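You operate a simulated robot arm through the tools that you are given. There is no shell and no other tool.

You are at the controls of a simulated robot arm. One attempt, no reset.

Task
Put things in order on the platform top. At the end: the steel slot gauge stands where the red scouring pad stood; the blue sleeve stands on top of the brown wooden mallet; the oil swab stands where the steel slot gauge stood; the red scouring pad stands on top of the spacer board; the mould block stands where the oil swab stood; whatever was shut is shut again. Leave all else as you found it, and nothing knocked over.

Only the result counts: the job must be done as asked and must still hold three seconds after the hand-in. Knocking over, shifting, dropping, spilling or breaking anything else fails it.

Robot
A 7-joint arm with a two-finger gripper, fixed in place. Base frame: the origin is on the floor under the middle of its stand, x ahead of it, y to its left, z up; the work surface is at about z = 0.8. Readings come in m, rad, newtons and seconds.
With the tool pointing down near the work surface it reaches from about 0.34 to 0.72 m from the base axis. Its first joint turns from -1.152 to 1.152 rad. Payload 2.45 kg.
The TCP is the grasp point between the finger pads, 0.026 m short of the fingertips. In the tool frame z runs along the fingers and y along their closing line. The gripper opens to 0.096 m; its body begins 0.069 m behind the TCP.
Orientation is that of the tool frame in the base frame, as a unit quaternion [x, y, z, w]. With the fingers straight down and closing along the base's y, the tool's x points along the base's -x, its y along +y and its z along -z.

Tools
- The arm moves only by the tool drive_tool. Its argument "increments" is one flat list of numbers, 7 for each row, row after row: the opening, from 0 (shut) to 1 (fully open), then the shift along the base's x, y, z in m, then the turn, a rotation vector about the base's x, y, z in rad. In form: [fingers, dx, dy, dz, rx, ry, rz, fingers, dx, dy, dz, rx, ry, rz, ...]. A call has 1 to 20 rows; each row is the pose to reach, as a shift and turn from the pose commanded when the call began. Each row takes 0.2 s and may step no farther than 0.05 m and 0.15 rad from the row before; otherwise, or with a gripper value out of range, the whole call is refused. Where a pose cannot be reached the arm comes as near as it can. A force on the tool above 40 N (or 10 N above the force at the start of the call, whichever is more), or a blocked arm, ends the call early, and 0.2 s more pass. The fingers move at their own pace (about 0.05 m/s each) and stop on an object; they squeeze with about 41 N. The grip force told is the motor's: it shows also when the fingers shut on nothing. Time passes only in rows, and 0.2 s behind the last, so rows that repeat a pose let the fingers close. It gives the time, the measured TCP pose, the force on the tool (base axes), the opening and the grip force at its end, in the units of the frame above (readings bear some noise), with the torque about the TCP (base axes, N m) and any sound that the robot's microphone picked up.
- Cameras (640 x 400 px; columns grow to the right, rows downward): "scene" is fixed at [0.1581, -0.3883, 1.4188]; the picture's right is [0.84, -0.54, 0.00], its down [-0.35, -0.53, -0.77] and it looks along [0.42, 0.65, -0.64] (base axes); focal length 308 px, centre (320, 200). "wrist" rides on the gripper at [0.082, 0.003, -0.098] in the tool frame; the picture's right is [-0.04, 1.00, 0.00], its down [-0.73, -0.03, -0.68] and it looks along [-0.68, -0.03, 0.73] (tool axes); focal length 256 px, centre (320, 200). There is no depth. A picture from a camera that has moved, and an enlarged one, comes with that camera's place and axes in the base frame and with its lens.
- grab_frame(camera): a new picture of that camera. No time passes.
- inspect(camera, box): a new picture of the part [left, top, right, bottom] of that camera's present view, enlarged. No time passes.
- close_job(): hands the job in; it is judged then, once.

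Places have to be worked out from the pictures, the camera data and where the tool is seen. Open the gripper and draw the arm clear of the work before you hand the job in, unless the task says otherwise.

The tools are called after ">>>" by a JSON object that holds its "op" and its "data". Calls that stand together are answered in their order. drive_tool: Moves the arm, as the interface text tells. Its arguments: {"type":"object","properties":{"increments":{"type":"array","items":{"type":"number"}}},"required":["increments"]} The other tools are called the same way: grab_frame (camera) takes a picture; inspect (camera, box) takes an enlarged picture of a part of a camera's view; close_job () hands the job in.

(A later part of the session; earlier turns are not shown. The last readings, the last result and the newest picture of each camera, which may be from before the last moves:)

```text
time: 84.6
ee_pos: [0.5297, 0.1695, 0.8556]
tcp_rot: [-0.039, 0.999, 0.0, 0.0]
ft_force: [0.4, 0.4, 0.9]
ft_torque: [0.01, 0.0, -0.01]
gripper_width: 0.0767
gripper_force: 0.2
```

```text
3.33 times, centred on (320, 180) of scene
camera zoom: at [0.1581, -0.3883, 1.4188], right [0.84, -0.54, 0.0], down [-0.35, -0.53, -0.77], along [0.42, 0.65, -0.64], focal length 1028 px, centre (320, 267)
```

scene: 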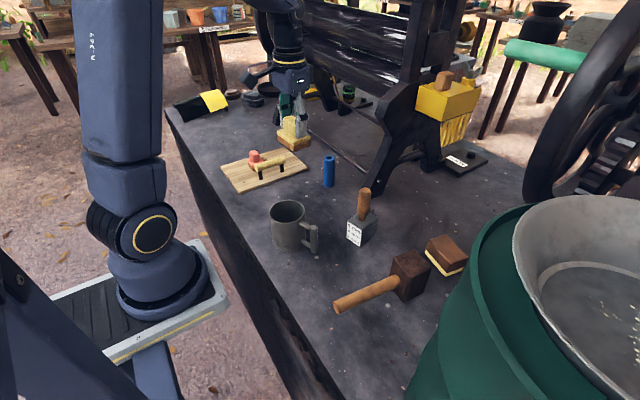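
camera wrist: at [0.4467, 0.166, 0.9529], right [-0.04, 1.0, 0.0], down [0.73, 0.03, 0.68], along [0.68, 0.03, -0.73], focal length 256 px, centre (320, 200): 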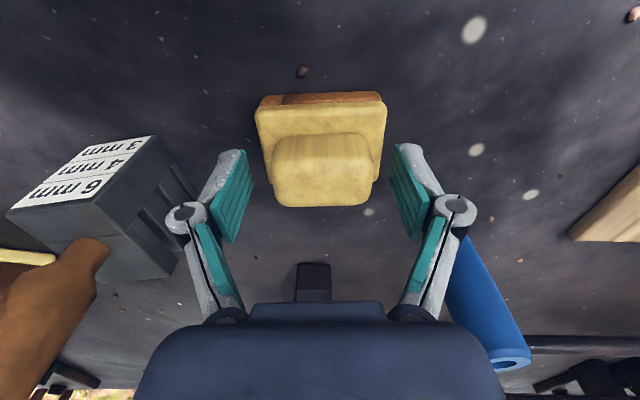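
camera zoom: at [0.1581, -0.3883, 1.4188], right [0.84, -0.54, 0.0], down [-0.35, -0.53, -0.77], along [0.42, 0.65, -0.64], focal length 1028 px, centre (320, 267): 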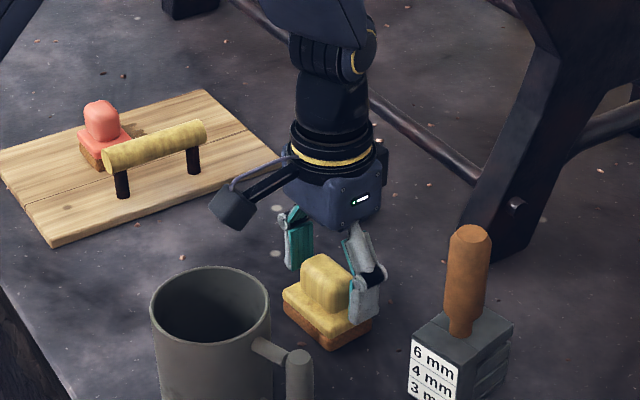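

The yellow swab stands safely aside. Now I fetch the brown mould block from the gauge's spot to move it to the swab's original place (0.452, 0.269).

>>> {"op": "drive_tool", "data": {"increments": [0.8, 0, 0, 0.045, 0, 0, 0, 1, 0, 0, 0.09, 0, 0, 0, 1, 0, 0, 0.135, 0, 0, 0.1, 1, -0.01, -0.04, 0.155, 0, 0, 0.24, 1, -0.02, -0.085, 0.165, 0, 0, 0.38, 1, -0.02, -0.13, 0.165, 0, 0, 0.52, 1, -0.02, -0.175, 0.165, 0, 0, 0.66, 1, -0.01, -0.22, 0.165, 0, 0, 0.8, 1, 0.015, -0.26, 0.155, 0, 0, 0.94, 1, 0.045, -0.29, 0.135, 0, 0, 1.08, 1, 0.08, -0.301, 0.105, 0, 0, 1.22, 1, 0.115, -0.301, 0.075, 0, 0, 1.295, 1, 0.145, -0.301, 0.045, 0, 0, 1.295, 1, 0.161, -0.301, 0.03, 0, 0, 1.295, 1, 0.161, -0.301, 0.03, 0, 0, 1.295]}}

>>> {"op": "grab_frame", "data": {"camera": "wrist"}}

>>> {"op": "grab_frame", "data": {"camera": "scene"}}

```text
time: 87.8
ee_pos: [0.6916, -0.1279, 0.8854]
tcp_rot: [-0.635, 0.773, 0.0, 0.0]
ft_force: [0.0, -0.4, -0.4]
ft_torque: [0.0, 0.01, -0.01]
gripper_width: 0.0958
gripper_force: 0.0
```

```text
taken
camera wrist: at [0.6726, -0.2072, 0.9832], right [-0.97, 0.23, 0.0], down [0.17, 0.71, 0.68], along [0.16, 0.66, -0.73], focal length 256 px, centre (320, 200)
```

wrist: 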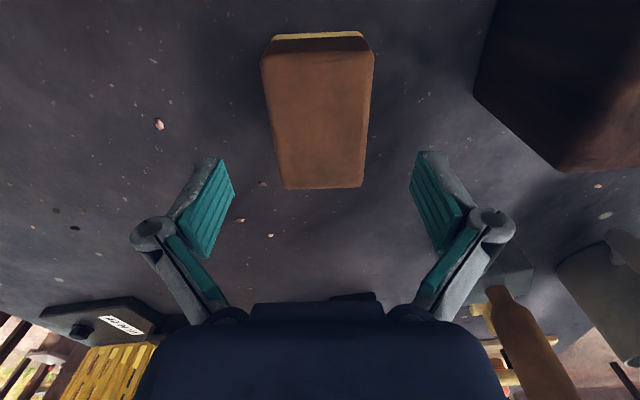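

```text
taken
```

scene: 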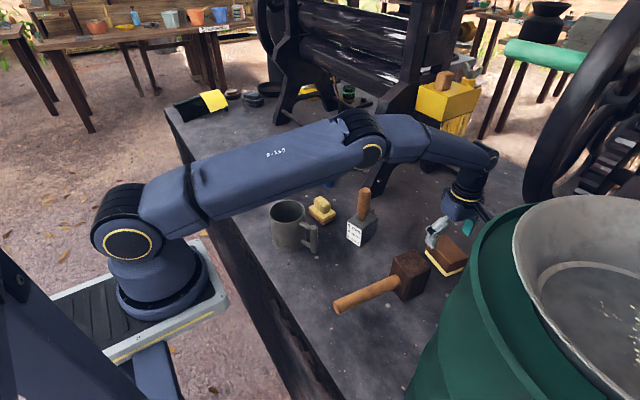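

Aligned over the block. I descend and close.

>>> {"op": "drive_tool", "data": {"increments": [1, 0, -0.003, -0.015, 0, 0, 0, 1, 0, -0.003, -0.03, 0, 0, 0, 1, 0, -0.003, -0.041, 0, 0, 0, 0.7, 0, -0.003, -0.041, 0, 0, 0, 0.6, 0, -0.003, -0.041, 0, 0, 0, 0, 0, -0.003, -0.041, 0, 0, 0, 0, 0, -0.003, -0.041, 0, 0, 0, 0, 0, -0.003, -0.041, 0, 0, 0]}}

>>> {"op": "grab_frame", "data": {"camera": "wrist"}}

```text
time: 89.6
ee_pos: [0.6905, -0.1345, 0.8452]
tcp_rot: [-0.634, 0.773, 0.001, 0.0]
ft_force: [-1.0, -0.6, -0.2]
ft_torque: [-0.09, -0.02, 0.0]
gripper_width: 0.0555
gripper_force: 41.3
```

```text
taken
camera wrist: at [0.6705, -0.2153, 0.9426], right [-0.97, 0.23, 0.0], down [0.17, 0.71, 0.68], along [0.16, 0.66, -0.73], focal length 256 px, centre (320, 200)
```

wrist: 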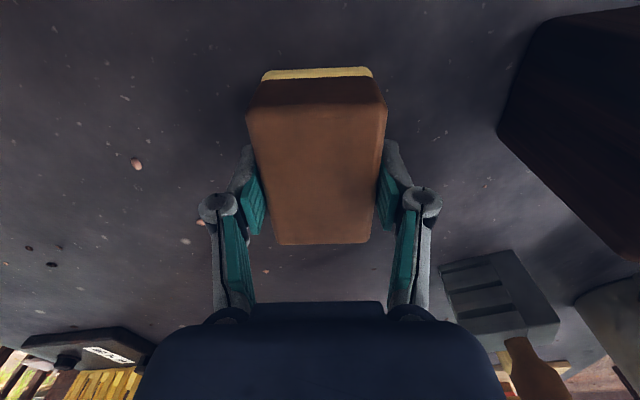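

Held. I carry the block up and over to (0.452, 0.269), turning slightly (to yaw 1.8) so the camera stays clear of the mug.

>>> {"op": "drive_tool", "data": {"increments": [0, -0.005, 0, 0.02, 0, 0, 0, 0, -0.03, 0, 0.055, 0, 0, 0, 0, -0.062, 0, 0.089, 0, 0, 0, 0, -0.095, 0.005, 0.125, 0, 0, 0, 0, -0.125, 0.015, 0.16, 0, 0, 0.05, 0, -0.155, 0.04, 0.19, 0, 0, 0.1, 0, -0.185, 0.075, 0.205, 0, 0, 0.15, 0, -0.205, 0.115, 0.215, 0, 0, 0.2, 0, -0.22, 0.16, 0.215, 0, 0, 0.25, 0, -0.23, 0.205, 0.215, 0, 0, 0.3, 0, -0.235, 0.25, 0.215, 0, 0, 0.35, 0, -0.2385, 0.295, 0.215, 0, 0, 0.4, 0, -0.2385, 0.34, 0.215, 0, 0, 0.425, 0, -0.2385, 0.38, 0.205, 0, 0, 0.425, 0, -0.2385, 0.4, 0.165, 0, 0, 0.425, 0, -0.2385, 0.4, 0.12, 0, 0, 0.425, 0, -0.2385, 0.4, 0.12, 0, 0, 0.425]}}

>>> {"op": "grab_frame", "data": {"camera": "wrist"}}

>>> {"op": "grab_frame", "data": {"camera": "scene"}}

```text
time: 93.2
ee_pos: [0.4488, 0.2675, 0.9631]
tcp_rot: [0.783, -0.622, 0.0, 0.0]
ft_force: [-0.1, 0.3, -1.1]
ft_torque: [-0.02, 0.04, 0.01]
gripper_width: 0.0547
gripper_force: 41.2
```

```text
taken
camera wrist: at [0.4635, 0.1869, 1.0615], right [-0.98, -0.19, 0.0], down [-0.14, 0.72, 0.68], along [-0.13, 0.67, -0.73], focal length 256 px, centre (320, 200)
```

wrist: 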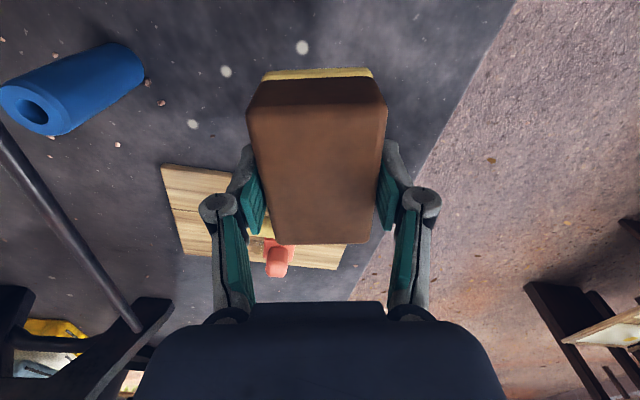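

```text
taken
```

scene: 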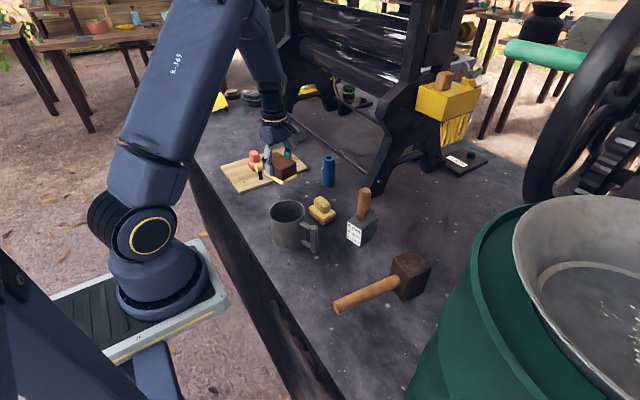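

I lower the block toward the surface at the swab's original place.

>>> {"op": "drive_tool", "data": {"increments": [0, 0.001, 0, -0.04, 0, 0, 0, 0, 0.001, 0, -0.08, 0, 0, 0, 0, 0.001, 0, -0.105, 0, 0, 0, 0, 0.001, 0, -0.115, 0, 0, 0, 0, 0.001, 0, -0.117, 0, 0, 0, 0, 0.001, 0, -0.117, 0, 0, 0]}}

>>> {"op": "inspect", "data": {"camera": "scene", "box": [220, 120, 340, 240]}}

```text
time: 94.6
ee_pos: [0.4516, 0.2647, 0.8475]
tcp_rot: [0.784, -0.621, 0.0, 0.0]
ft_force: [-0.6, 0.1, -1.0]
ft_torque: [-0.03, -0.01, 0.02]
gripper_width: 0.0554
gripper_force: 40.5
```

```text
3.33 times, centred on (280, 180) of scene
camera zoom: at [0.1581, -0.3883, 1.4188], right [0.84, -0.54, 0.0], down [-0.35, -0.53, -0.77], along [0.42, 0.65, -0.64], focal length 1028 px, centre (453, 267)
```

zoom: 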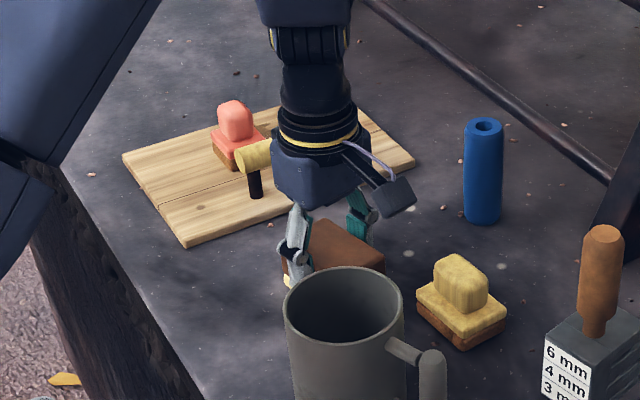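

>>> {"op": "drive_tool", "data": {"increments": [0, 0, 0, -0.001, 0, 0, 0, 0, 0, 0, -0.002, 0, 0, 0, 0, 0, 0, -0.002, 0, 0, 0]}}

>>> {"op": "drive_tool", "data": {"increments": [0, 0, 0, -0.001, 0, 0, 0, 0, 0, 0, -0.001, 0, 0, 0]}}

```text
time: 95.4
ee_pos: [0.4526, 0.2654, 0.845]
tcp_rot: [0.783, -0.621, 0.0, 0.0]
ft_force: [-0.4, -0.4, -0.8]
ft_torque: [0.0, 0.01, -0.03]
gripper_width: 0.055
gripper_force: 41.1
```

```text
time: 96.0
ee_pos: [0.4525, 0.2654, 0.8449]
tcp_rot: [0.783, -0.622, 0.0, -0.001]
ft_force: [-4.1, 0.6, 17.1]
ft_torque: [-0.52, 0.2, -0.12]
gripper_width: 0.0551
gripper_force: 41.2
```

Contact made. I ease up a hair, open, and rise straight up.

>>> {"op": "drive_tool", "data": {"increments": [0, 0, 0, 0.001, 0, 0, 0, 0.65, 0, 0, 0.001, 0, 0, 0, 0.8, 0, 0, 0.001, 0, 0, 0, 0.9, 0, 0, 0.001, 0, 0, 0, 0.9, 0, 0, 0.03, 0, 0, 0, 0.9, 0, 0, 0.07, 0, 0, 0, 1, 0, 0, 0.11, 0, 0, 0, 1, 0, 0, 0.15, 0, 0, -0.1, 1, 0, 0, 0.17, 0, 0, -0.24]}}

>>> {"op": "grab_frame", "data": {"camera": "scene"}}

>>> {"op": "grab_frame", "data": {"camera": "wrist"}}

```text
time: 98.0
ee_pos: [0.4525, 0.264, 1.0148]
tcp_rot: [-0.704, 0.711, 0.0, 0.0]
ft_force: [0.1, -0.3, -0.9]
ft_torque: [0.01, 0.0, -0.02]
gripper_width: 0.0959
gripper_force: 0.0
```

```text
taken
```

scene: 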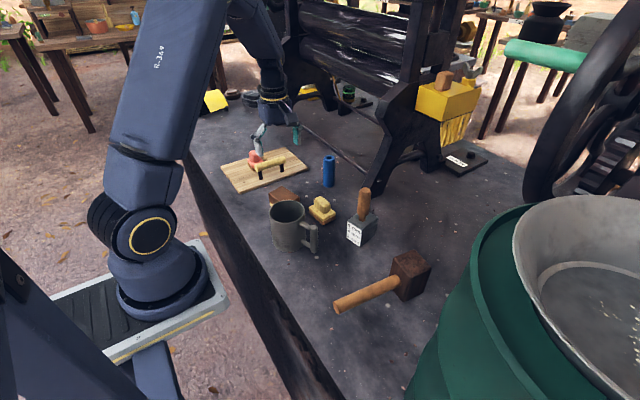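

```text
taken
camera wrist: at [0.447, 0.1826, 1.1137], right [-1.0, 0.05, 0.0], down [0.04, 0.73, 0.68], along [0.04, 0.68, -0.73], focal length 256 px, centre (320, 200)
```

wrist: 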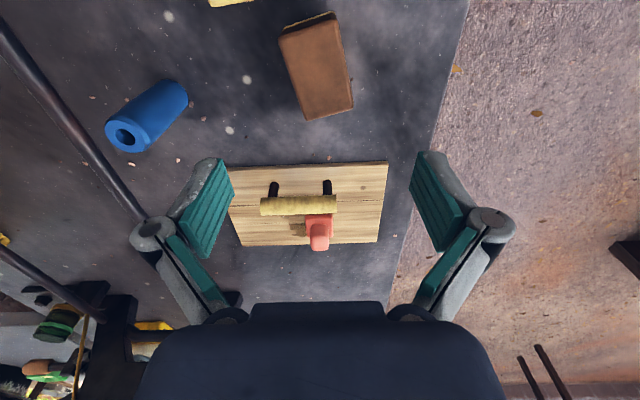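

The mould block stands at the swab's old place. Now back to the yellow swab at the temporary spot.

>>> {"op": "drive_tool", "data": {"increments": [1, 0.01, -0.01, 0, 0, 0, -0.14, 1, 0.02, -0.025, 0, 0, 0, -0.28, 1, 0.03, -0.04, 0, 0, 0, -0.42, 1, 0.04, -0.055, 0, 0, 0, -0.56, 1, 0.05, -0.07, 0, 0, 0, -0.7, 1, 0.06, -0.08, 0, 0, 0, -0.84, 1, 0.07, -0.09, 0, 0, 0, -0.98, 1, 0.077, -0.095, 0, 0, 0, -1.12, 1, 0.077, -0.095, 0, 0, 0, -1.26, 1, 0.077, -0.095, -0.03, 0, 0, -1.4, 1, 0.077, -0.095, -0.07, 0, 0, -1.48, 1, 0.077, -0.095, -0.11, 0, 0, -1.48, 1, 0.077, -0.095, -0.11, 0, 0, -1.48]}}

>>> {"op": "grab_frame", "data": {"camera": "wrist"}}

>>> {"op": "grab_frame", "data": {"camera": "scene"}}

```text
time: 100.8
ee_pos: [0.5321, 0.1688, 0.9056]
tcp_rot: [-0.039, 0.999, 0.0, 0.0]
ft_force: [0.2, 0.5, 0.5]
ft_torque: [0.0, 0.0, -0.05]
gripper_width: 0.096
gripper_force: 0.0
```

```text
taken
camera wrist: at [0.4504, 0.1654, 1.0037], right [-0.04, 1.0, 0.0], down [0.73, 0.03, 0.68], along [0.68, 0.03, -0.73], focal length 256 px, centre (320, 200)
```

wrist: 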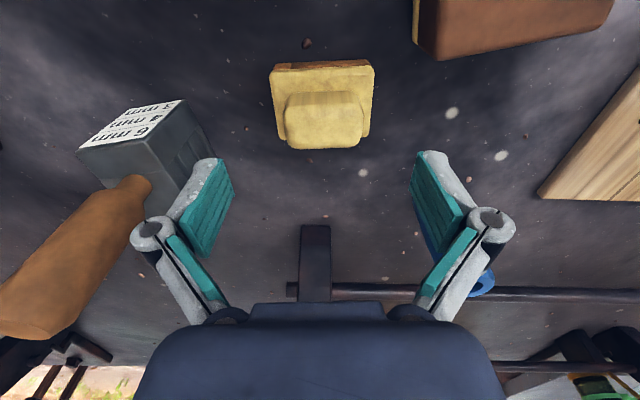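

```text
taken
```

scene: 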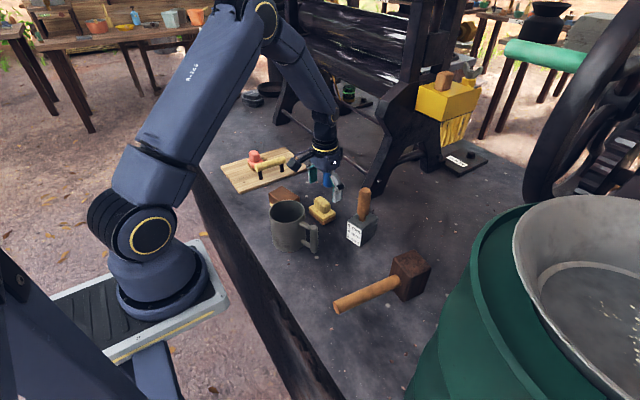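

>>> {"op": "drive_tool", "data": {"increments": [1, -0.001, 0.0015, -0.02, 0, 0, 0, 1, -0.001, 0.0015, -0.04, 0, 0, 0, 1, -0.001, 0.0015, -0.05, 0, 0, 0, 0.65, -0.001, 0.0015, -0.05, 0, 0, 0, 0.5, -0.001, 0.0015, -0.05, 0, 0, 0, 0, -0.001, 0.0015, -0.05, 0, 0, 0, 0, -0.001, 0.0015, -0.05, 0, 0, 0, 0, -0.001, 0.0015, -0.05, 0, 0, 0]}}

>>> {"op": "grab_frame", "data": {"camera": "wrist"}}

```text
time: 102.6
ee_pos: [0.5288, 0.1713, 0.8552]
tcp_rot: [-0.039, 0.999, 0.0, 0.0]
ft_force: [-1.3, -0.4, 2.0]
ft_torque: [-0.17, 0.06, 0.02]
gripper_width: 0.0495
gripper_force: 40.7
```

```text
taken
camera wrist: at [0.4476, 0.1682, 0.9533], right [-0.04, 1.0, 0.0], down [0.73, 0.03, 0.68], along [0.68, 0.03, -0.73], focal length 256 px, centre (320, 200)
```

wrist: 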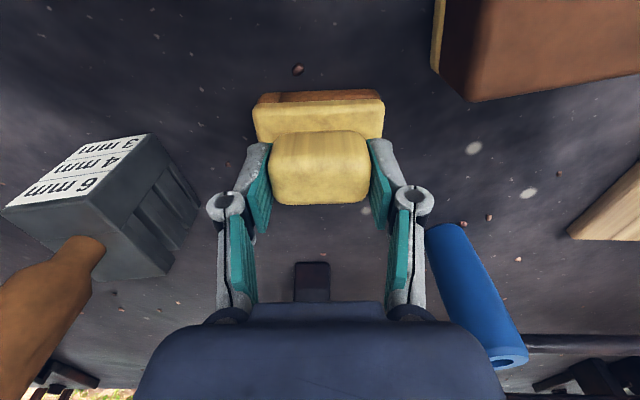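

Gripped. I carry the oil swab to the gauge's original place, centre (0.691, -0.131).

>>> {"op": "drive_tool", "data": {"increments": [0, 0, 0, 0.045, 0, 0, 0, 0, -0.01, 0, 0.09, 0, 0, 0, 0, -0.025, -0.005, 0.135, 0, 0, 0, 0, -0.04, -0.03, 0.17, 0, 0, 0, 0, -0.05, -0.075, 0.18, 0, 0, 0, 0, -0.05, -0.123, 0.18, 0, 0, 0, 0, -0.045, -0.17, 0.18, 0, 0, 0, 0, -0.02, -0.21, 0.18, 0, 0, 0, 0, 0.01, -0.245, 0.175, 0, 0, 0, 0, 0.045, -0.275, 0.16, 0, 0, 0, 0, 0.08, -0.295, 0.135, 0, 0, 0, 0, 0.115, -0.3015, 0.105, 0, 0, 0, 0, 0.145, -0.3015, 0.07, 0, 0, 0, 0, 0.161, -0.3015, 0.035, 0, 0, 0, 0, 0.161, -0.3015, 0.012, 0, 0, 0, 0, 0.161, -0.3015, 0.006, 0, 0, 0, 0, 0.161, -0.3015, 0.006, 0, 0, 0]}}

>>> {"op": "grab_frame", "data": {"camera": "wrist"}}

>>> {"op": "grab_frame", "data": {"camera": "scene"}}

```text
time: 106.2
ee_pos: [0.6884, -0.1311, 0.859]
tcp_rot: [-0.039, 0.999, -0.001, 0.0]
ft_force: [-0.2, 0.5, -1.2]
ft_torque: [-0.05, 0.02, 0.02]
gripper_width: 0.0493
gripper_force: 40.9
```

```text
taken
camera wrist: at [0.6076, -0.1344, 0.9567], right [-0.04, 1.0, 0.0], down [0.73, 0.03, 0.68], along [0.68, 0.03, -0.73], focal length 256 px, centre (320, 200)
```

wrist: 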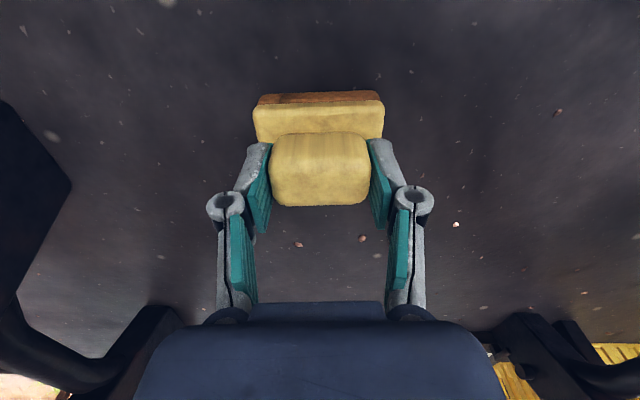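

```text
taken
```

scene: 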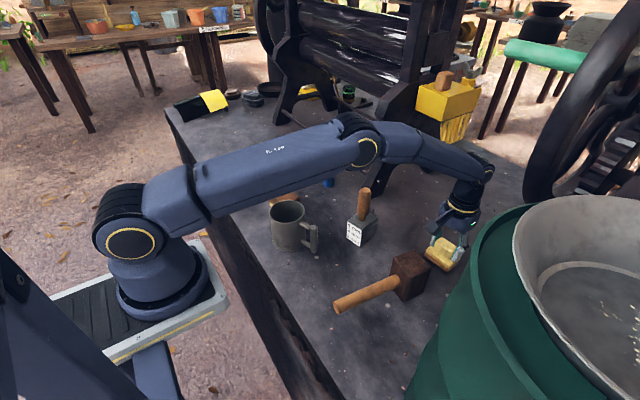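

>>> {"op": "drive_tool", "data": {"increments": [0, 0.001, 0, -0.002, 0, 0, 0, 0, 0.001, 0, -0.0035, 0, 0, 0, 0, 0.001, 0, -0.0035, 0, 0, 0]}}

>>> {"op": "drive_tool", "data": {"increments": [0, 0, 0, -0.001, 0, 0, 0, 0, 0, 0, -0.001, 0, 0, 0]}}

```text
time: 107.0
ee_pos: [0.69, -0.1316, 0.8561]
tcp_rot: [-0.039, 0.999, -0.001, 0.0]
ft_force: [0.1, 0.0, -1.3]
ft_torque: [0.02, -0.03, -0.01]
gripper_width: 0.0495
gripper_force: 40.9
```

```text
time: 107.6
ee_pos: [0.6905, -0.1309, 0.8552]
tcp_rot: [-0.04, 0.999, 0.0, 0.0]
ft_force: [-0.2, 0.2, -0.9]
ft_torque: [-0.01, -0.02, -0.02]
gripper_width: 0.0494
gripper_force: 40.8
```

>>> {"op": "drive_tool", "data": {"increments": [0, 0, 0, -0.001, 0, 0, 0, 0, 0, 0, -0.001, 0, 0, 0]}}

>>> {"op": "inspect", "data": {"camera": "scene", "box": [390, 180, 510, 290]}}

```text
time: 108.2
ee_pos: [0.6904, -0.1307, 0.8539]
tcp_rot: [-0.04, 0.999, -0.001, 0.002]
ft_force: [-6.6, 0.5, 16.8]
ft_torque: [0.02, 0.41, 0.02]
gripper_width: 0.0493
gripper_force: 40.7
```

```text
3.64 times, centred on (450, 235) of scene
camera zoom: at [0.1576, -0.3883, 1.4188], right [0.84, -0.54, 0.0], down [-0.35, -0.53, -0.77], along [0.42, 0.65, -0.64], focal length 1121 px, centre (-153, 73)
```

zoom: 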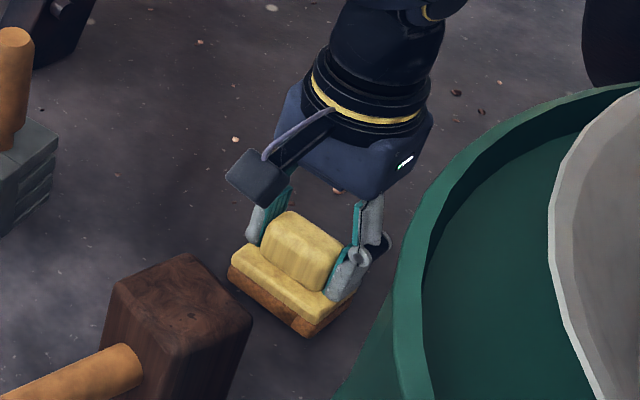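

Contact made at the right place. I ease up, open and rise inward.

>>> {"op": "drive_tool", "data": {"increments": [0, 0, 0, 0.001, 0, 0, 0, 0.65, 0, 0, 0.001, 0, 0, 0, 0.8, 0, 0, 0.001, 0, 0, 0, 0.9, 0, 0, 0.001, 0, 0, 0, 0.9, 0, 0, 0.03, 0, 0, 0, 0.9, -0.01, 0, 0.06, 0, 0, 0, 1, -0.04, 0, 0.095, 0, 0, 0, 1, -0.07, 0.01, 0.13, 0, 0, 0, 1, -0.1, 0.02, 0.165, 0, 0, 0]}}

>>> {"op": "grab_frame", "data": {"camera": "scene"}}

>>> {"op": "inspect", "data": {"camera": "scene", "box": [320, 150, 420, 250]}}

>>> {"op": "grab_frame", "data": {"camera": "wrist"}}

```text
time: 110.2
ee_pos: [0.5911, -0.1093, 1.0166]
tcp_rot: [-0.041, 0.999, 0.0, 0.001]
ft_force: [0.3, -0.4, 1.0]
ft_torque: [-0.02, 0.03, 0.0]
gripper_width: 0.096
gripper_force: 0.1
```

```text
taken
```

scene: 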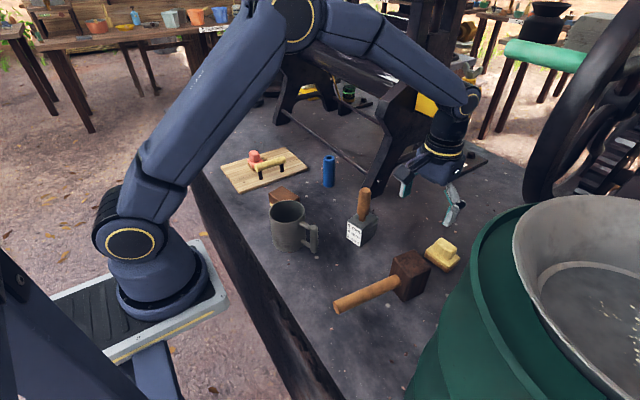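

```text
4.00 times, centred on (370, 200) of scene
camera zoom: at [0.1581, -0.3883, 1.4188], right [0.84, -0.54, 0.0], down [-0.35, -0.53, -0.77], along [0.42, 0.65, -0.64], focal length 1233 px, centre (120, 200)
```

zoom: 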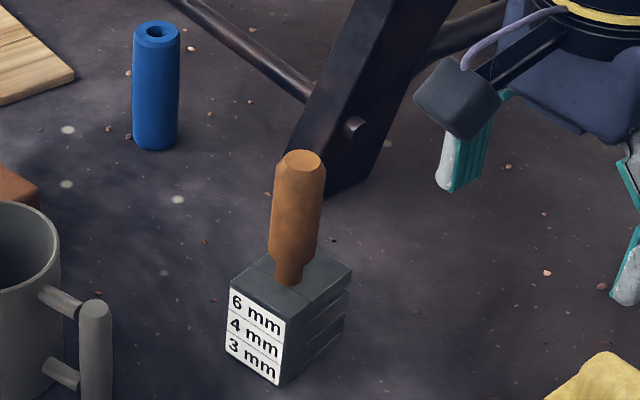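

```text
taken
camera wrist: at [0.5091, -0.1134, 1.1149], right [-0.04, 1.0, 0.0], down [0.73, 0.03, 0.68], along [0.68, 0.03, -0.73], focal length 256 px, centre (320, 200)
```

wrist: 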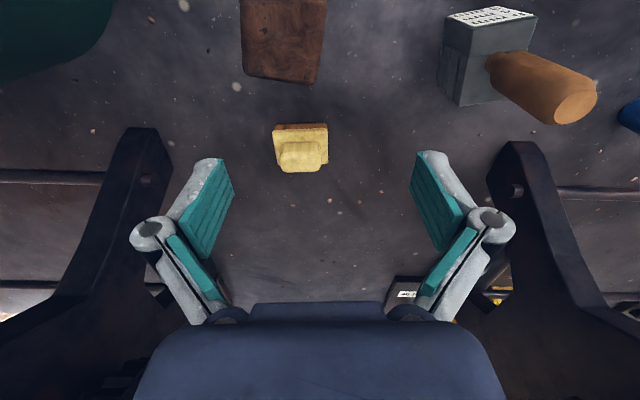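

All swaps are done; the last piece is the blue sleeve onto the mallet head. I travel to view the sleeve from the base side.

>>> {"op": "drive_tool", "data": {"increments": [1, -0.03, 0.03, 0.02, 0, 0, -0.01, 1, -0.05, 0.07, 0.03, 0, 0, -0.02, 1, -0.06, 0.115, 0.03, 0, 0, -0.03, 1, -0.06, 0.16, 0.03, 0, 0, -0.04, 1, -0.06, 0.205, 0.03, 0, 0, -0.05, 1, -0.06, 0.25, 0.03, 0, 0, -0.06, 1, -0.06, 0.295, 0.03, 0, 0, -0.07, 1, -0.06, 0.34, 0.02, 0, 0, -0.08, 1, -0.06, 0.385, 0, 0, 0, -0.08, 1, -0.06, 0.398, -0.03, 0, 0, -0.08, 1, -0.06, 0.398, -0.03, 0, 0, -0.08]}}

>>> {"op": "grab_frame", "data": {"camera": "wrist"}}

>>> {"op": "inspect", "data": {"camera": "wrist", "box": [250, 150, 400, 290]}}

>>> {"op": "grab_frame", "data": {"camera": "scene"}}

```text
time: 112.6
ee_pos: [0.5284, 0.2872, 0.9888]
tcp_rot: [0.001, 1.0, 0.001, 0.0]
ft_force: [-0.5, -0.2, 0.6]
ft_torque: [-0.03, -0.01, 0.01]
gripper_width: 0.0957
gripper_force: 0.2
```

```text
taken
camera wrist: at [0.4468, 0.2909, 1.087], right [0.04, 1.0, 0.0], down [0.73, -0.03, 0.68], along [0.68, -0.03, -0.73], focal length 256 px, centre (320, 200)
```

wrist: 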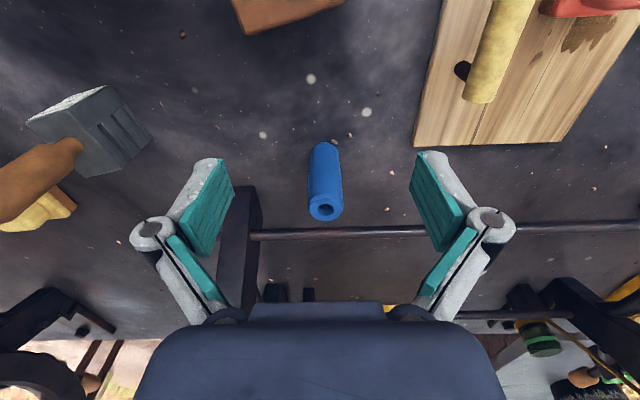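

```text
2.86 times, centred on (325, 220) of wrist
camera zoom: at [0.4468, 0.2909, 1.087], right [0.04, 1.0, 0.0], down [0.73, -0.03, 0.68], along [0.68, -0.03, -0.73], focal length 731 px, centre (306, 143)
```

zoom: 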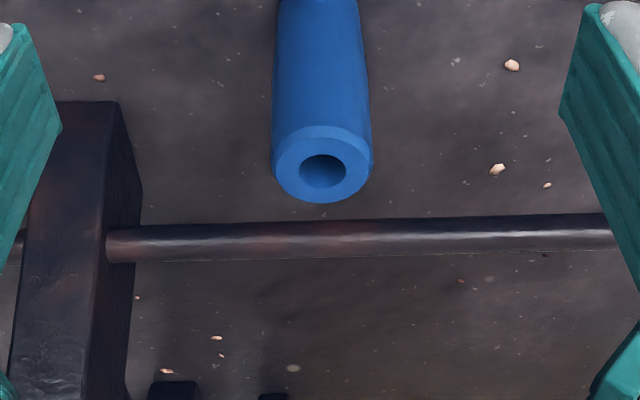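

```text
taken
```

scene: 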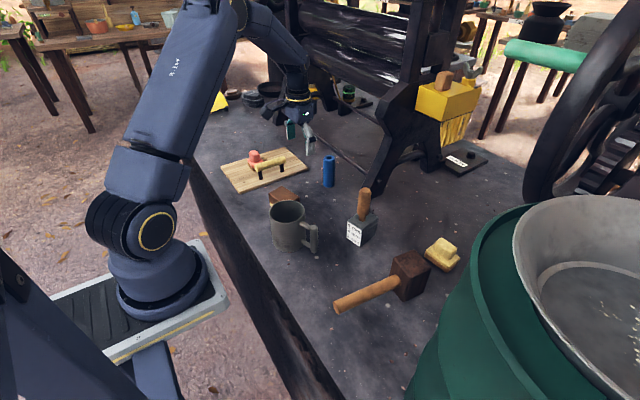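

Sleeve centre ≈ (0.633, 0.289), diameter ≈0.036, top ≈0.90. I descend in front of it to mid-height, then will slide the open fingers around it.

>>> {"op": "drive_tool", "data": {"increments": [1, 0.02, 0.0005, -0.04, 0, 0, 0, 1, 0.03, 0.001, -0.085, 0, 0, 0, 1, 0.03, 0.001, -0.118, 0, 0, 0, 1, 0.03, 0.001, -0.124, 0, 0, 0, 1, 0.03, 0.001, -0.124, 0, 0, 0]}}

>>> {"op": "grab_frame", "data": {"camera": "wrist"}}

>>> {"op": "inspect", "data": {"camera": "scene", "box": [270, 110, 390, 210]}}

```text
time: 113.8
ee_pos: [0.559, 0.2894, 0.8647]
tcp_rot: [0.0, 1.0, -0.001, 0.0]
ft_force: [-0.5, -0.3, -0.2]
ft_torque: [-0.02, -0.01, 0.02]
gripper_width: 0.096
gripper_force: 0.1
```

```text
taken
camera wrist: at [0.4776, 0.292, 0.9616], right [0.04, 1.0, 0.0], down [0.73, -0.03, 0.68], along [0.68, -0.03, -0.73], focal length 256 px, centre (320, 200)
```

wrist: 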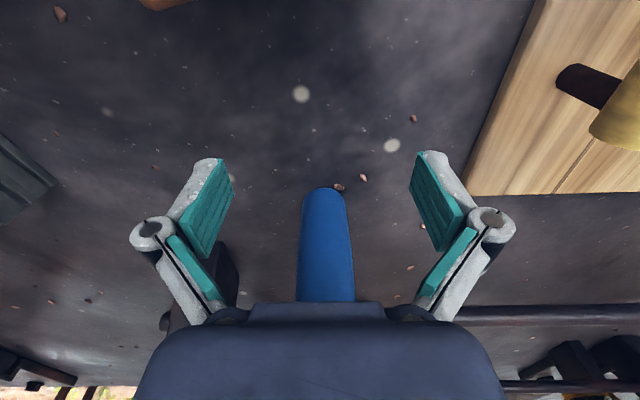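

```text
4.00 times, centred on (330, 160) of scene
camera zoom: at [0.1581, -0.3883, 1.4188], right [0.84, -0.54, 0.0], down [-0.35, -0.53, -0.77], along [0.42, 0.65, -0.64], focal length 1233 px, centre (280, 360)
```

zoom: 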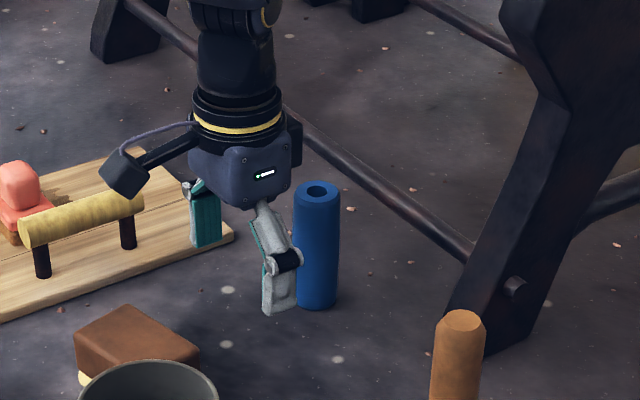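

Lined up. I advance 0.072 m to bring the sleeve between the pads.

>>> {"op": "drive_tool", "data": {"increments": [1, 0.03, 0, 0, 0, 0, 0, 1, 0.055, 0, 0, 0, 0, 0, 1, 0.072, 0, 0, 0, 0, 0, 1, 0.072, 0, 0, 0, 0, 0]}}

>>> {"op": "grab_frame", "data": {"camera": "wrist"}}

>>> {"op": "inspect", "data": {"camera": "scene", "box": [270, 110, 390, 210]}}

```text
time: 114.8
ee_pos: [0.6303, 0.2894, 0.8636]
tcp_rot: [0.001, 1.0, -0.001, 0.0]
ft_force: [-0.6, 0.9, -0.3]
ft_torque: [-0.01, -0.01, 0.0]
gripper_width: 0.0958
gripper_force: 0.1
```

```text
taken
camera wrist: at [0.5487, 0.2915, 0.9607], right [0.04, 1.0, 0.0], down [0.73, -0.03, 0.68], along [0.68, -0.03, -0.73], focal length 256 px, centre (320, 200)
```

wrist: 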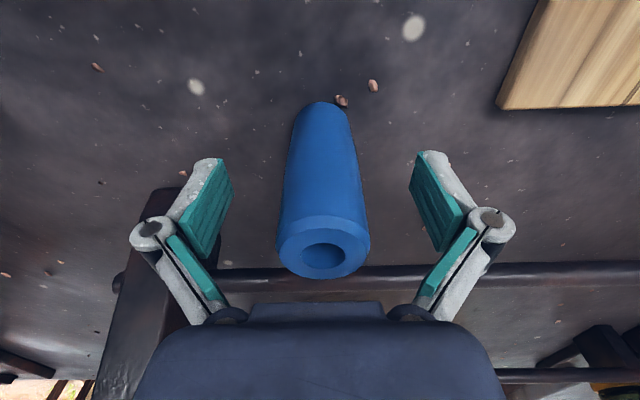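

```text
4.00 times, centred on (330, 160) of scene
camera zoom: at [0.1581, -0.3883, 1.4188], right [0.84, -0.54, 0.0], down [-0.35, -0.53, -0.77], along [0.42, 0.65, -0.64], focal length 1233 px, centre (280, 360)
```

zoom: 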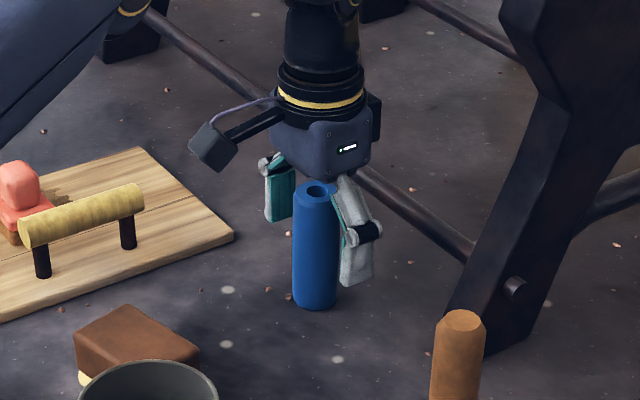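

The sleeve is centred between the pads. I close on it and lift a little, moving inward.

>>> {"op": "drive_tool", "data": {"increments": [0.6, 0, 0, 0, 0, 0, 0, 0.4, 0, 0, 0, 0, 0, 0, 0, 0, 0, 0, 0, 0, 0, 0, 0, 0, 0, 0, 0, 0, 0, 0, 0, 0, 0, 0, 0, 0, 0, 0, 0, 0, 0, 0, 0, 0, 0, 0.01, 0, 0, 0, 0, -0.01, 0, 0.025, 0, 0, 0, 0, -0.02, 0, 0.04, 0, 0, 0, 0, -0.02, 0, 0.04, 0, 0, 0]}}

>>> {"op": "grab_frame", "data": {"camera": "wrist"}}

>>> {"op": "inspect", "data": {"camera": "scene", "box": [270, 90, 390, 190]}}

```text
time: 117.0
ee_pos: [0.6081, 0.2904, 0.9037]
tcp_rot: [-0.001, 1.0, 0.0, 0.0]
ft_force: [-0.1, -0.3, -1.1]
ft_torque: [0.01, 0.01, -0.01]
gripper_width: 0.0336
gripper_force: 41.1
```

```text
taken
camera wrist: at [0.5275, 0.2929, 1.0027], right [0.04, 1.0, 0.0], down [0.73, -0.03, 0.68], along [0.68, -0.03, -0.73], focal length 256 px, centre (320, 200)
```

wrist: 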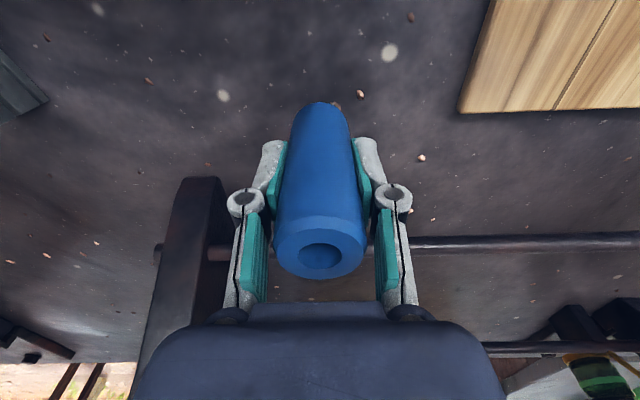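

```text
4.00 times, centred on (330, 140) of scene
camera zoom: at [0.1581, -0.3883, 1.4188], right [0.84, -0.54, 0.0], down [-0.35, -0.53, -0.77], along [0.42, 0.65, -0.64], focal length 1233 px, centre (280, 440)
```

zoom: 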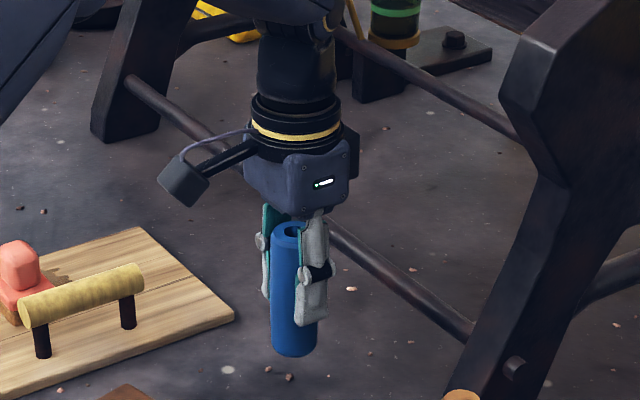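

The sleeve is held upright. I carry it high over to the mallet, stopping slightly beside it so the camera can see the head.

>>> {"op": "drive_tool", "data": {"increments": [0, -0.025, 0, 0.04, 0, 0, 0, 0, -0.05, -0.005, 0.08, 0, 0, 0, 0, -0.08, -0.02, 0.115, 0, 0, 0, 0, -0.105, -0.045, 0.145, 0, 0, 0, 0, -0.115, -0.085, 0.165, 0, 0, 0, 0, -0.12, -0.13, 0.175, 0, 0, 0, 0, -0.12, -0.178, 0.175, 0, 0, 0, 0, -0.12, -0.226, 0.175, 0, 0, 0, 0, -0.12, -0.274, 0.175, 0, 0, 0, 0, -0.12, -0.322, 0.175, 0, 0, 0, 0, -0.12, -0.345, 0.165, 0, 0, 0, 0, -0.12, -0.345, 0.165, 0, 0, 0]}}

>>> {"op": "grab_frame", "data": {"camera": "wrist"}}

>>> {"op": "inspect", "data": {"camera": "wrist", "box": [110, 60, 290, 210]}}

>>> {"op": "inspect", "data": {"camera": "scene", "box": [330, 220, 450, 320]}}

```text
time: 119.6
ee_pos: [0.4921, -0.0592, 1.0702]
tcp_rot: [0.0, 1.0, 0.0, 0.0]
ft_force: [0.2, -0.6, 0.1]
ft_torque: [0.01, 0.0, -0.01]
gripper_width: 0.0335
gripper_force: 41.5
```

```text
taken
camera wrist: at [0.4102, -0.0562, 1.1678], right [0.04, 1.0, 0.0], down [0.73, -0.03, 0.68], along [0.68, -0.03, -0.73], focal length 256 px, centre (320, 200)
```

wrist: 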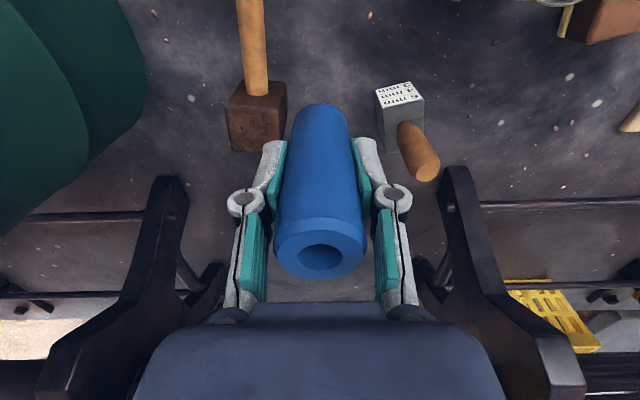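

```text
2.67 times, centred on (200, 135) of wrist
camera zoom: at [0.4102, -0.0562, 1.1678], right [0.04, 1.0, 0.0], down [0.73, -0.03, 0.68], along [0.68, -0.03, -0.73], focal length 683 px, centre (640, 373)
```

zoom: 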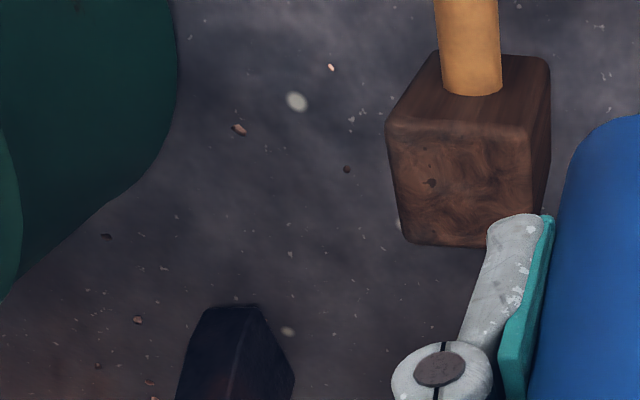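

```text
4.00 times, centred on (390, 270) of scene
camera zoom: at [0.1581, -0.3883, 1.4188], right [0.84, -0.54, 0.0], down [-0.35, -0.53, -0.77], along [0.42, 0.65, -0.64], focal length 1233 px, centre (40, -80)
```

zoom: 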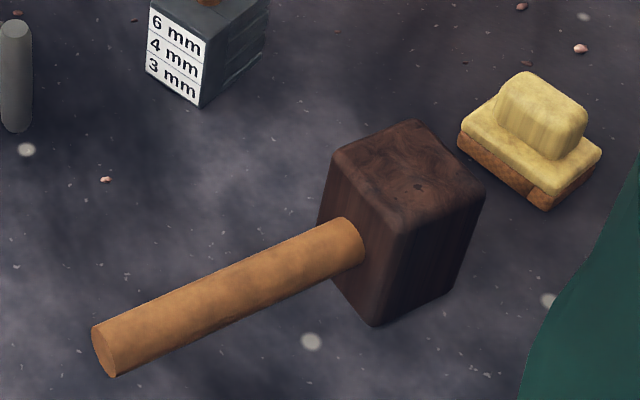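

The mallet head's top face is about 0.06 x 0.065, centred near (0.558, -0.138), top z≈0.883. I bring the sleeve over its centre and stop ~2 cm above.

>>> {"op": "drive_tool", "data": {"increments": [0, 0.03, -0.035, 0, 0, 0, 0, 0, 0.058, -0.07, -0.01, 0, 0, 0, 0, 0.0675, -0.0825, -0.04, 0, 0, 0, 0, 0.0675, -0.0825, -0.08, 0, 0, 0, 0, 0.0675, -0.0825, -0.1, 0, 0, 0, 0, 0.0675, -0.0825, -0.1, 0, 0, 0]}}

>>> {"op": "inspect", "data": {"camera": "scene", "box": [340, 190, 460, 310]}}

>>> {"op": "grab_frame", "data": {"camera": "wrist"}}

```text
time: 121.0
ee_pos: [0.5601, -0.1394, 0.9724]
tcp_rot: [-0.001, 1.0, 0.0, 0.0]
ft_force: [-0.1, -0.1, -1.4]
ft_torque: [-0.03, -0.02, 0.04]
gripper_width: 0.0337
gripper_force: 40.8
```

```text
3.33 times, centred on (400, 250) of scene
camera zoom: at [0.1581, -0.3883, 1.4188], right [0.84, -0.54, 0.0], down [-0.35, -0.53, -0.77], along [0.42, 0.65, -0.64], focal length 1028 px, centre (53, 33)
```

zoom: 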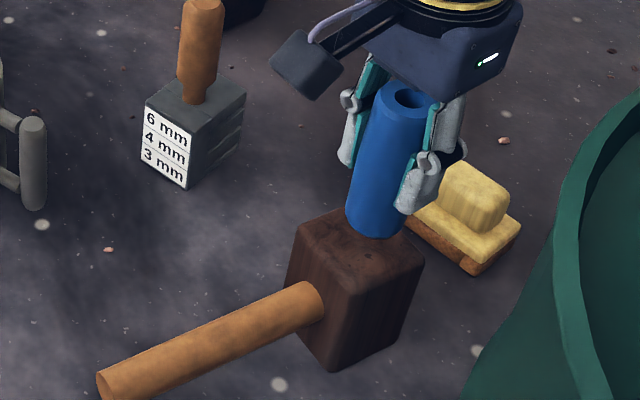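

```text
taken
camera wrist: at [0.4783, -0.1363, 1.0701], right [0.04, 1.0, 0.0], down [0.73, -0.03, 0.68], along [0.68, -0.03, -0.73], focal length 256 px, centre (320, 200)
```

wrist: 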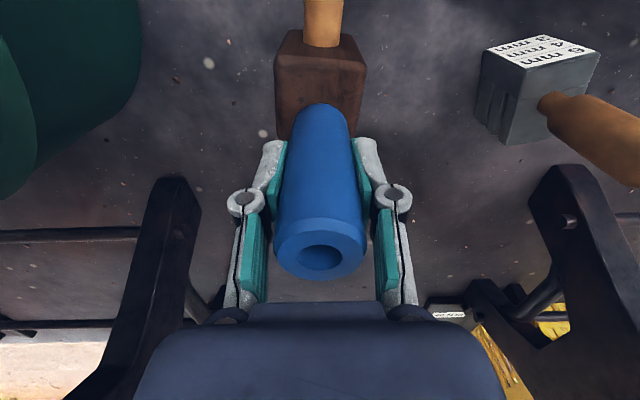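

Aligned over the head. I lower slowly towards contact.

>>> {"op": "drive_tool", "data": {"increments": [0, -0.001, 0, -0.006, 0, 0, 0, 0, -0.001, 0, -0.012, 0, 0, 0, 0, -0.001, 0, -0.015, 0, 0, 0, 0, -0.001, 0, -0.015, 0, 0, 0]}}

>>> {"op": "inspect", "data": {"camera": "scene", "box": [360, 200, 440, 300]}}

```text
time: 122.0
ee_pos: [0.5594, -0.138, 0.9575]
tcp_rot: [0.0, 1.0, 0.0, 0.0]
ft_force: [-1.7, 0.9, 5.2]
ft_torque: [0.0, 0.07, -0.01]
gripper_width: 0.0333
gripper_force: 40.8
```

```text
4.00 times, centred on (400, 250) of scene
camera zoom: at [0.158, -0.3883, 1.4188], right [0.84, -0.54, 0.0], down [-0.35, -0.53, -0.77], along [0.42, 0.65, -0.64], focal length 1233 px, centre (0, 0)
```

zoom: 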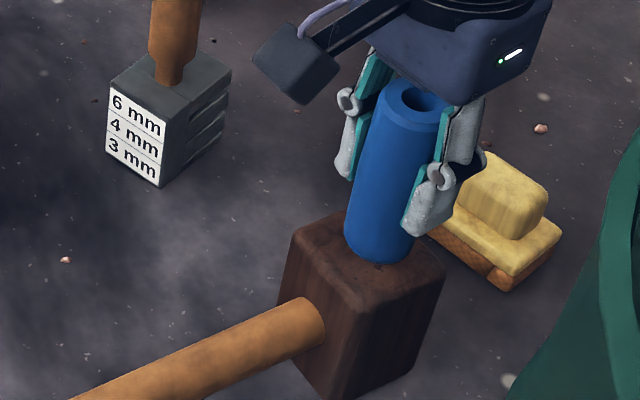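

First contact at z≈0.9575, but the sleeve sits ~6 mm toward the far side of the head. I lift a few mm, shift -5 mm in x, and lower again.

>>> {"op": "drive_tool", "data": {"increments": [0, 0, 0, 0.008, 0, 0, 0, 0, -0.005, 0.001, 0.008, 0, 0, 0, 0, -0.006, 0.0015, 0.008, 0, 0, 0, 0, -0.006, 0.0015, 0.004, 0, 0, 0, 0, -0.006, 0.0015, 0.002, 0, 0, 0, 0, -0.006, 0.0015, 0.002, 0, 0, 0]}}

>>> {"op": "inspect", "data": {"camera": "scene", "box": [360, 200, 440, 300]}}

>>> {"op": "grab_frame", "data": {"camera": "wrist"}}

```text
time: 123.4
ee_pos: [0.5531, -0.1379, 0.9578]
tcp_rot: [0.0, 1.0, 0.0, 0.001]
ft_force: [-0.6, 0.4, 4.3]
ft_torque: [0.03, 0.02, -0.04]
gripper_width: 0.0337
gripper_force: 40.9
```

```text
4.00 times, centred on (400, 250) of scene
camera zoom: at [0.158, -0.3883, 1.4188], right [0.84, -0.54, 0.0], down [-0.35, -0.53, -0.77], along [0.42, 0.65, -0.64], focal length 1233 px, centre (0, 0)
```

zoom: 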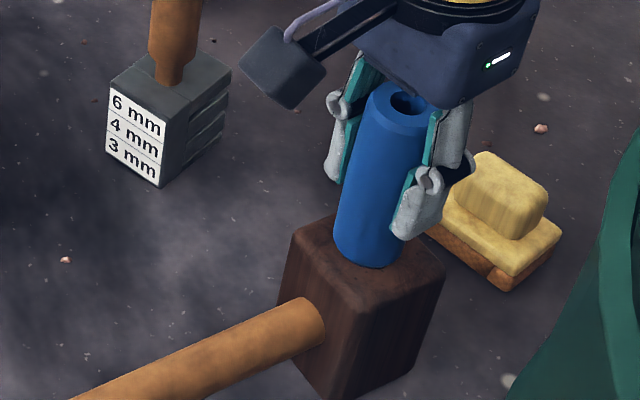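

```text
taken
camera wrist: at [0.471, -0.1343, 1.0556], right [0.04, 1.0, 0.0], down [0.73, -0.03, 0.68], along [0.68, -0.03, -0.73], focal length 256 px, centre (320, 200)
```

wrist: 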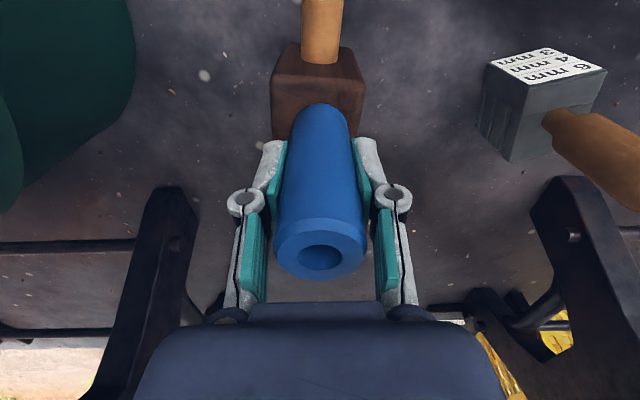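

Centred on the head with light contact. I open the fingers gently in place.

>>> {"op": "drive_tool", "data": {"increments": [0.42, 0, 0, 0, 0, 0, 0, 0.5, 0, 0, 0, 0, 0, 0, 0.65, 0, 0, 0, 0, 0, 0, 0.8, 0, 0, 0, 0, 0, 0, 0.8, 0, 0, 0, 0, 0, 0]}}

>>> {"op": "inspect", "data": {"camera": "scene", "box": [360, 200, 440, 300]}}

>>> {"op": "grab_frame", "data": {"camera": "wrist"}}

```text
time: 124.6
ee_pos: [0.5536, -0.1377, 0.9579]
tcp_rot: [0.0, 1.0, 0.0, 0.0]
ft_force: [-0.2, 0.4, 0.8]
ft_torque: [-0.02, 0.01, 0.01]
gripper_width: 0.077
gripper_force: 0.0
```

```text
4.00 times, centred on (400, 250) of scene
camera zoom: at [0.1581, -0.3883, 1.4188], right [0.84, -0.54, 0.0], down [-0.35, -0.53, -0.77], along [0.42, 0.65, -0.64], focal length 1233 px, centre (0, 0)
```

zoom: 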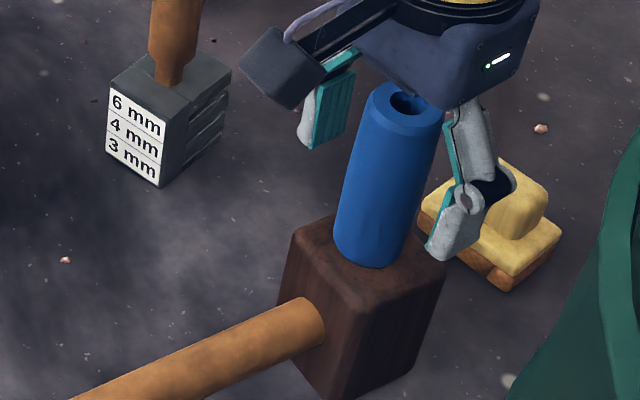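

```text
taken
camera wrist: at [0.471, -0.1343, 1.0553], right [0.04, 1.0, 0.0], down [0.73, -0.03, 0.68], along [0.68, -0.03, -0.73], focal length 256 px, centre (320, 200)
```

wrist: 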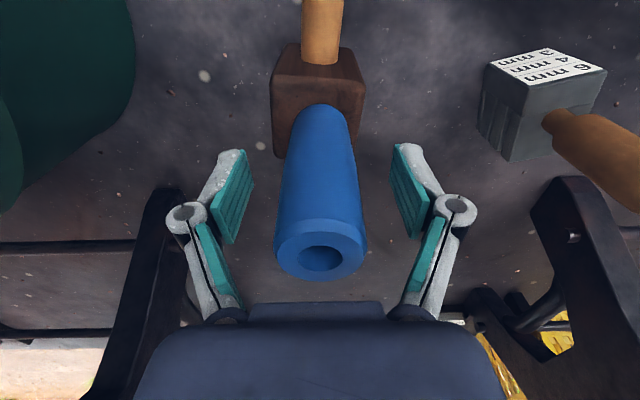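

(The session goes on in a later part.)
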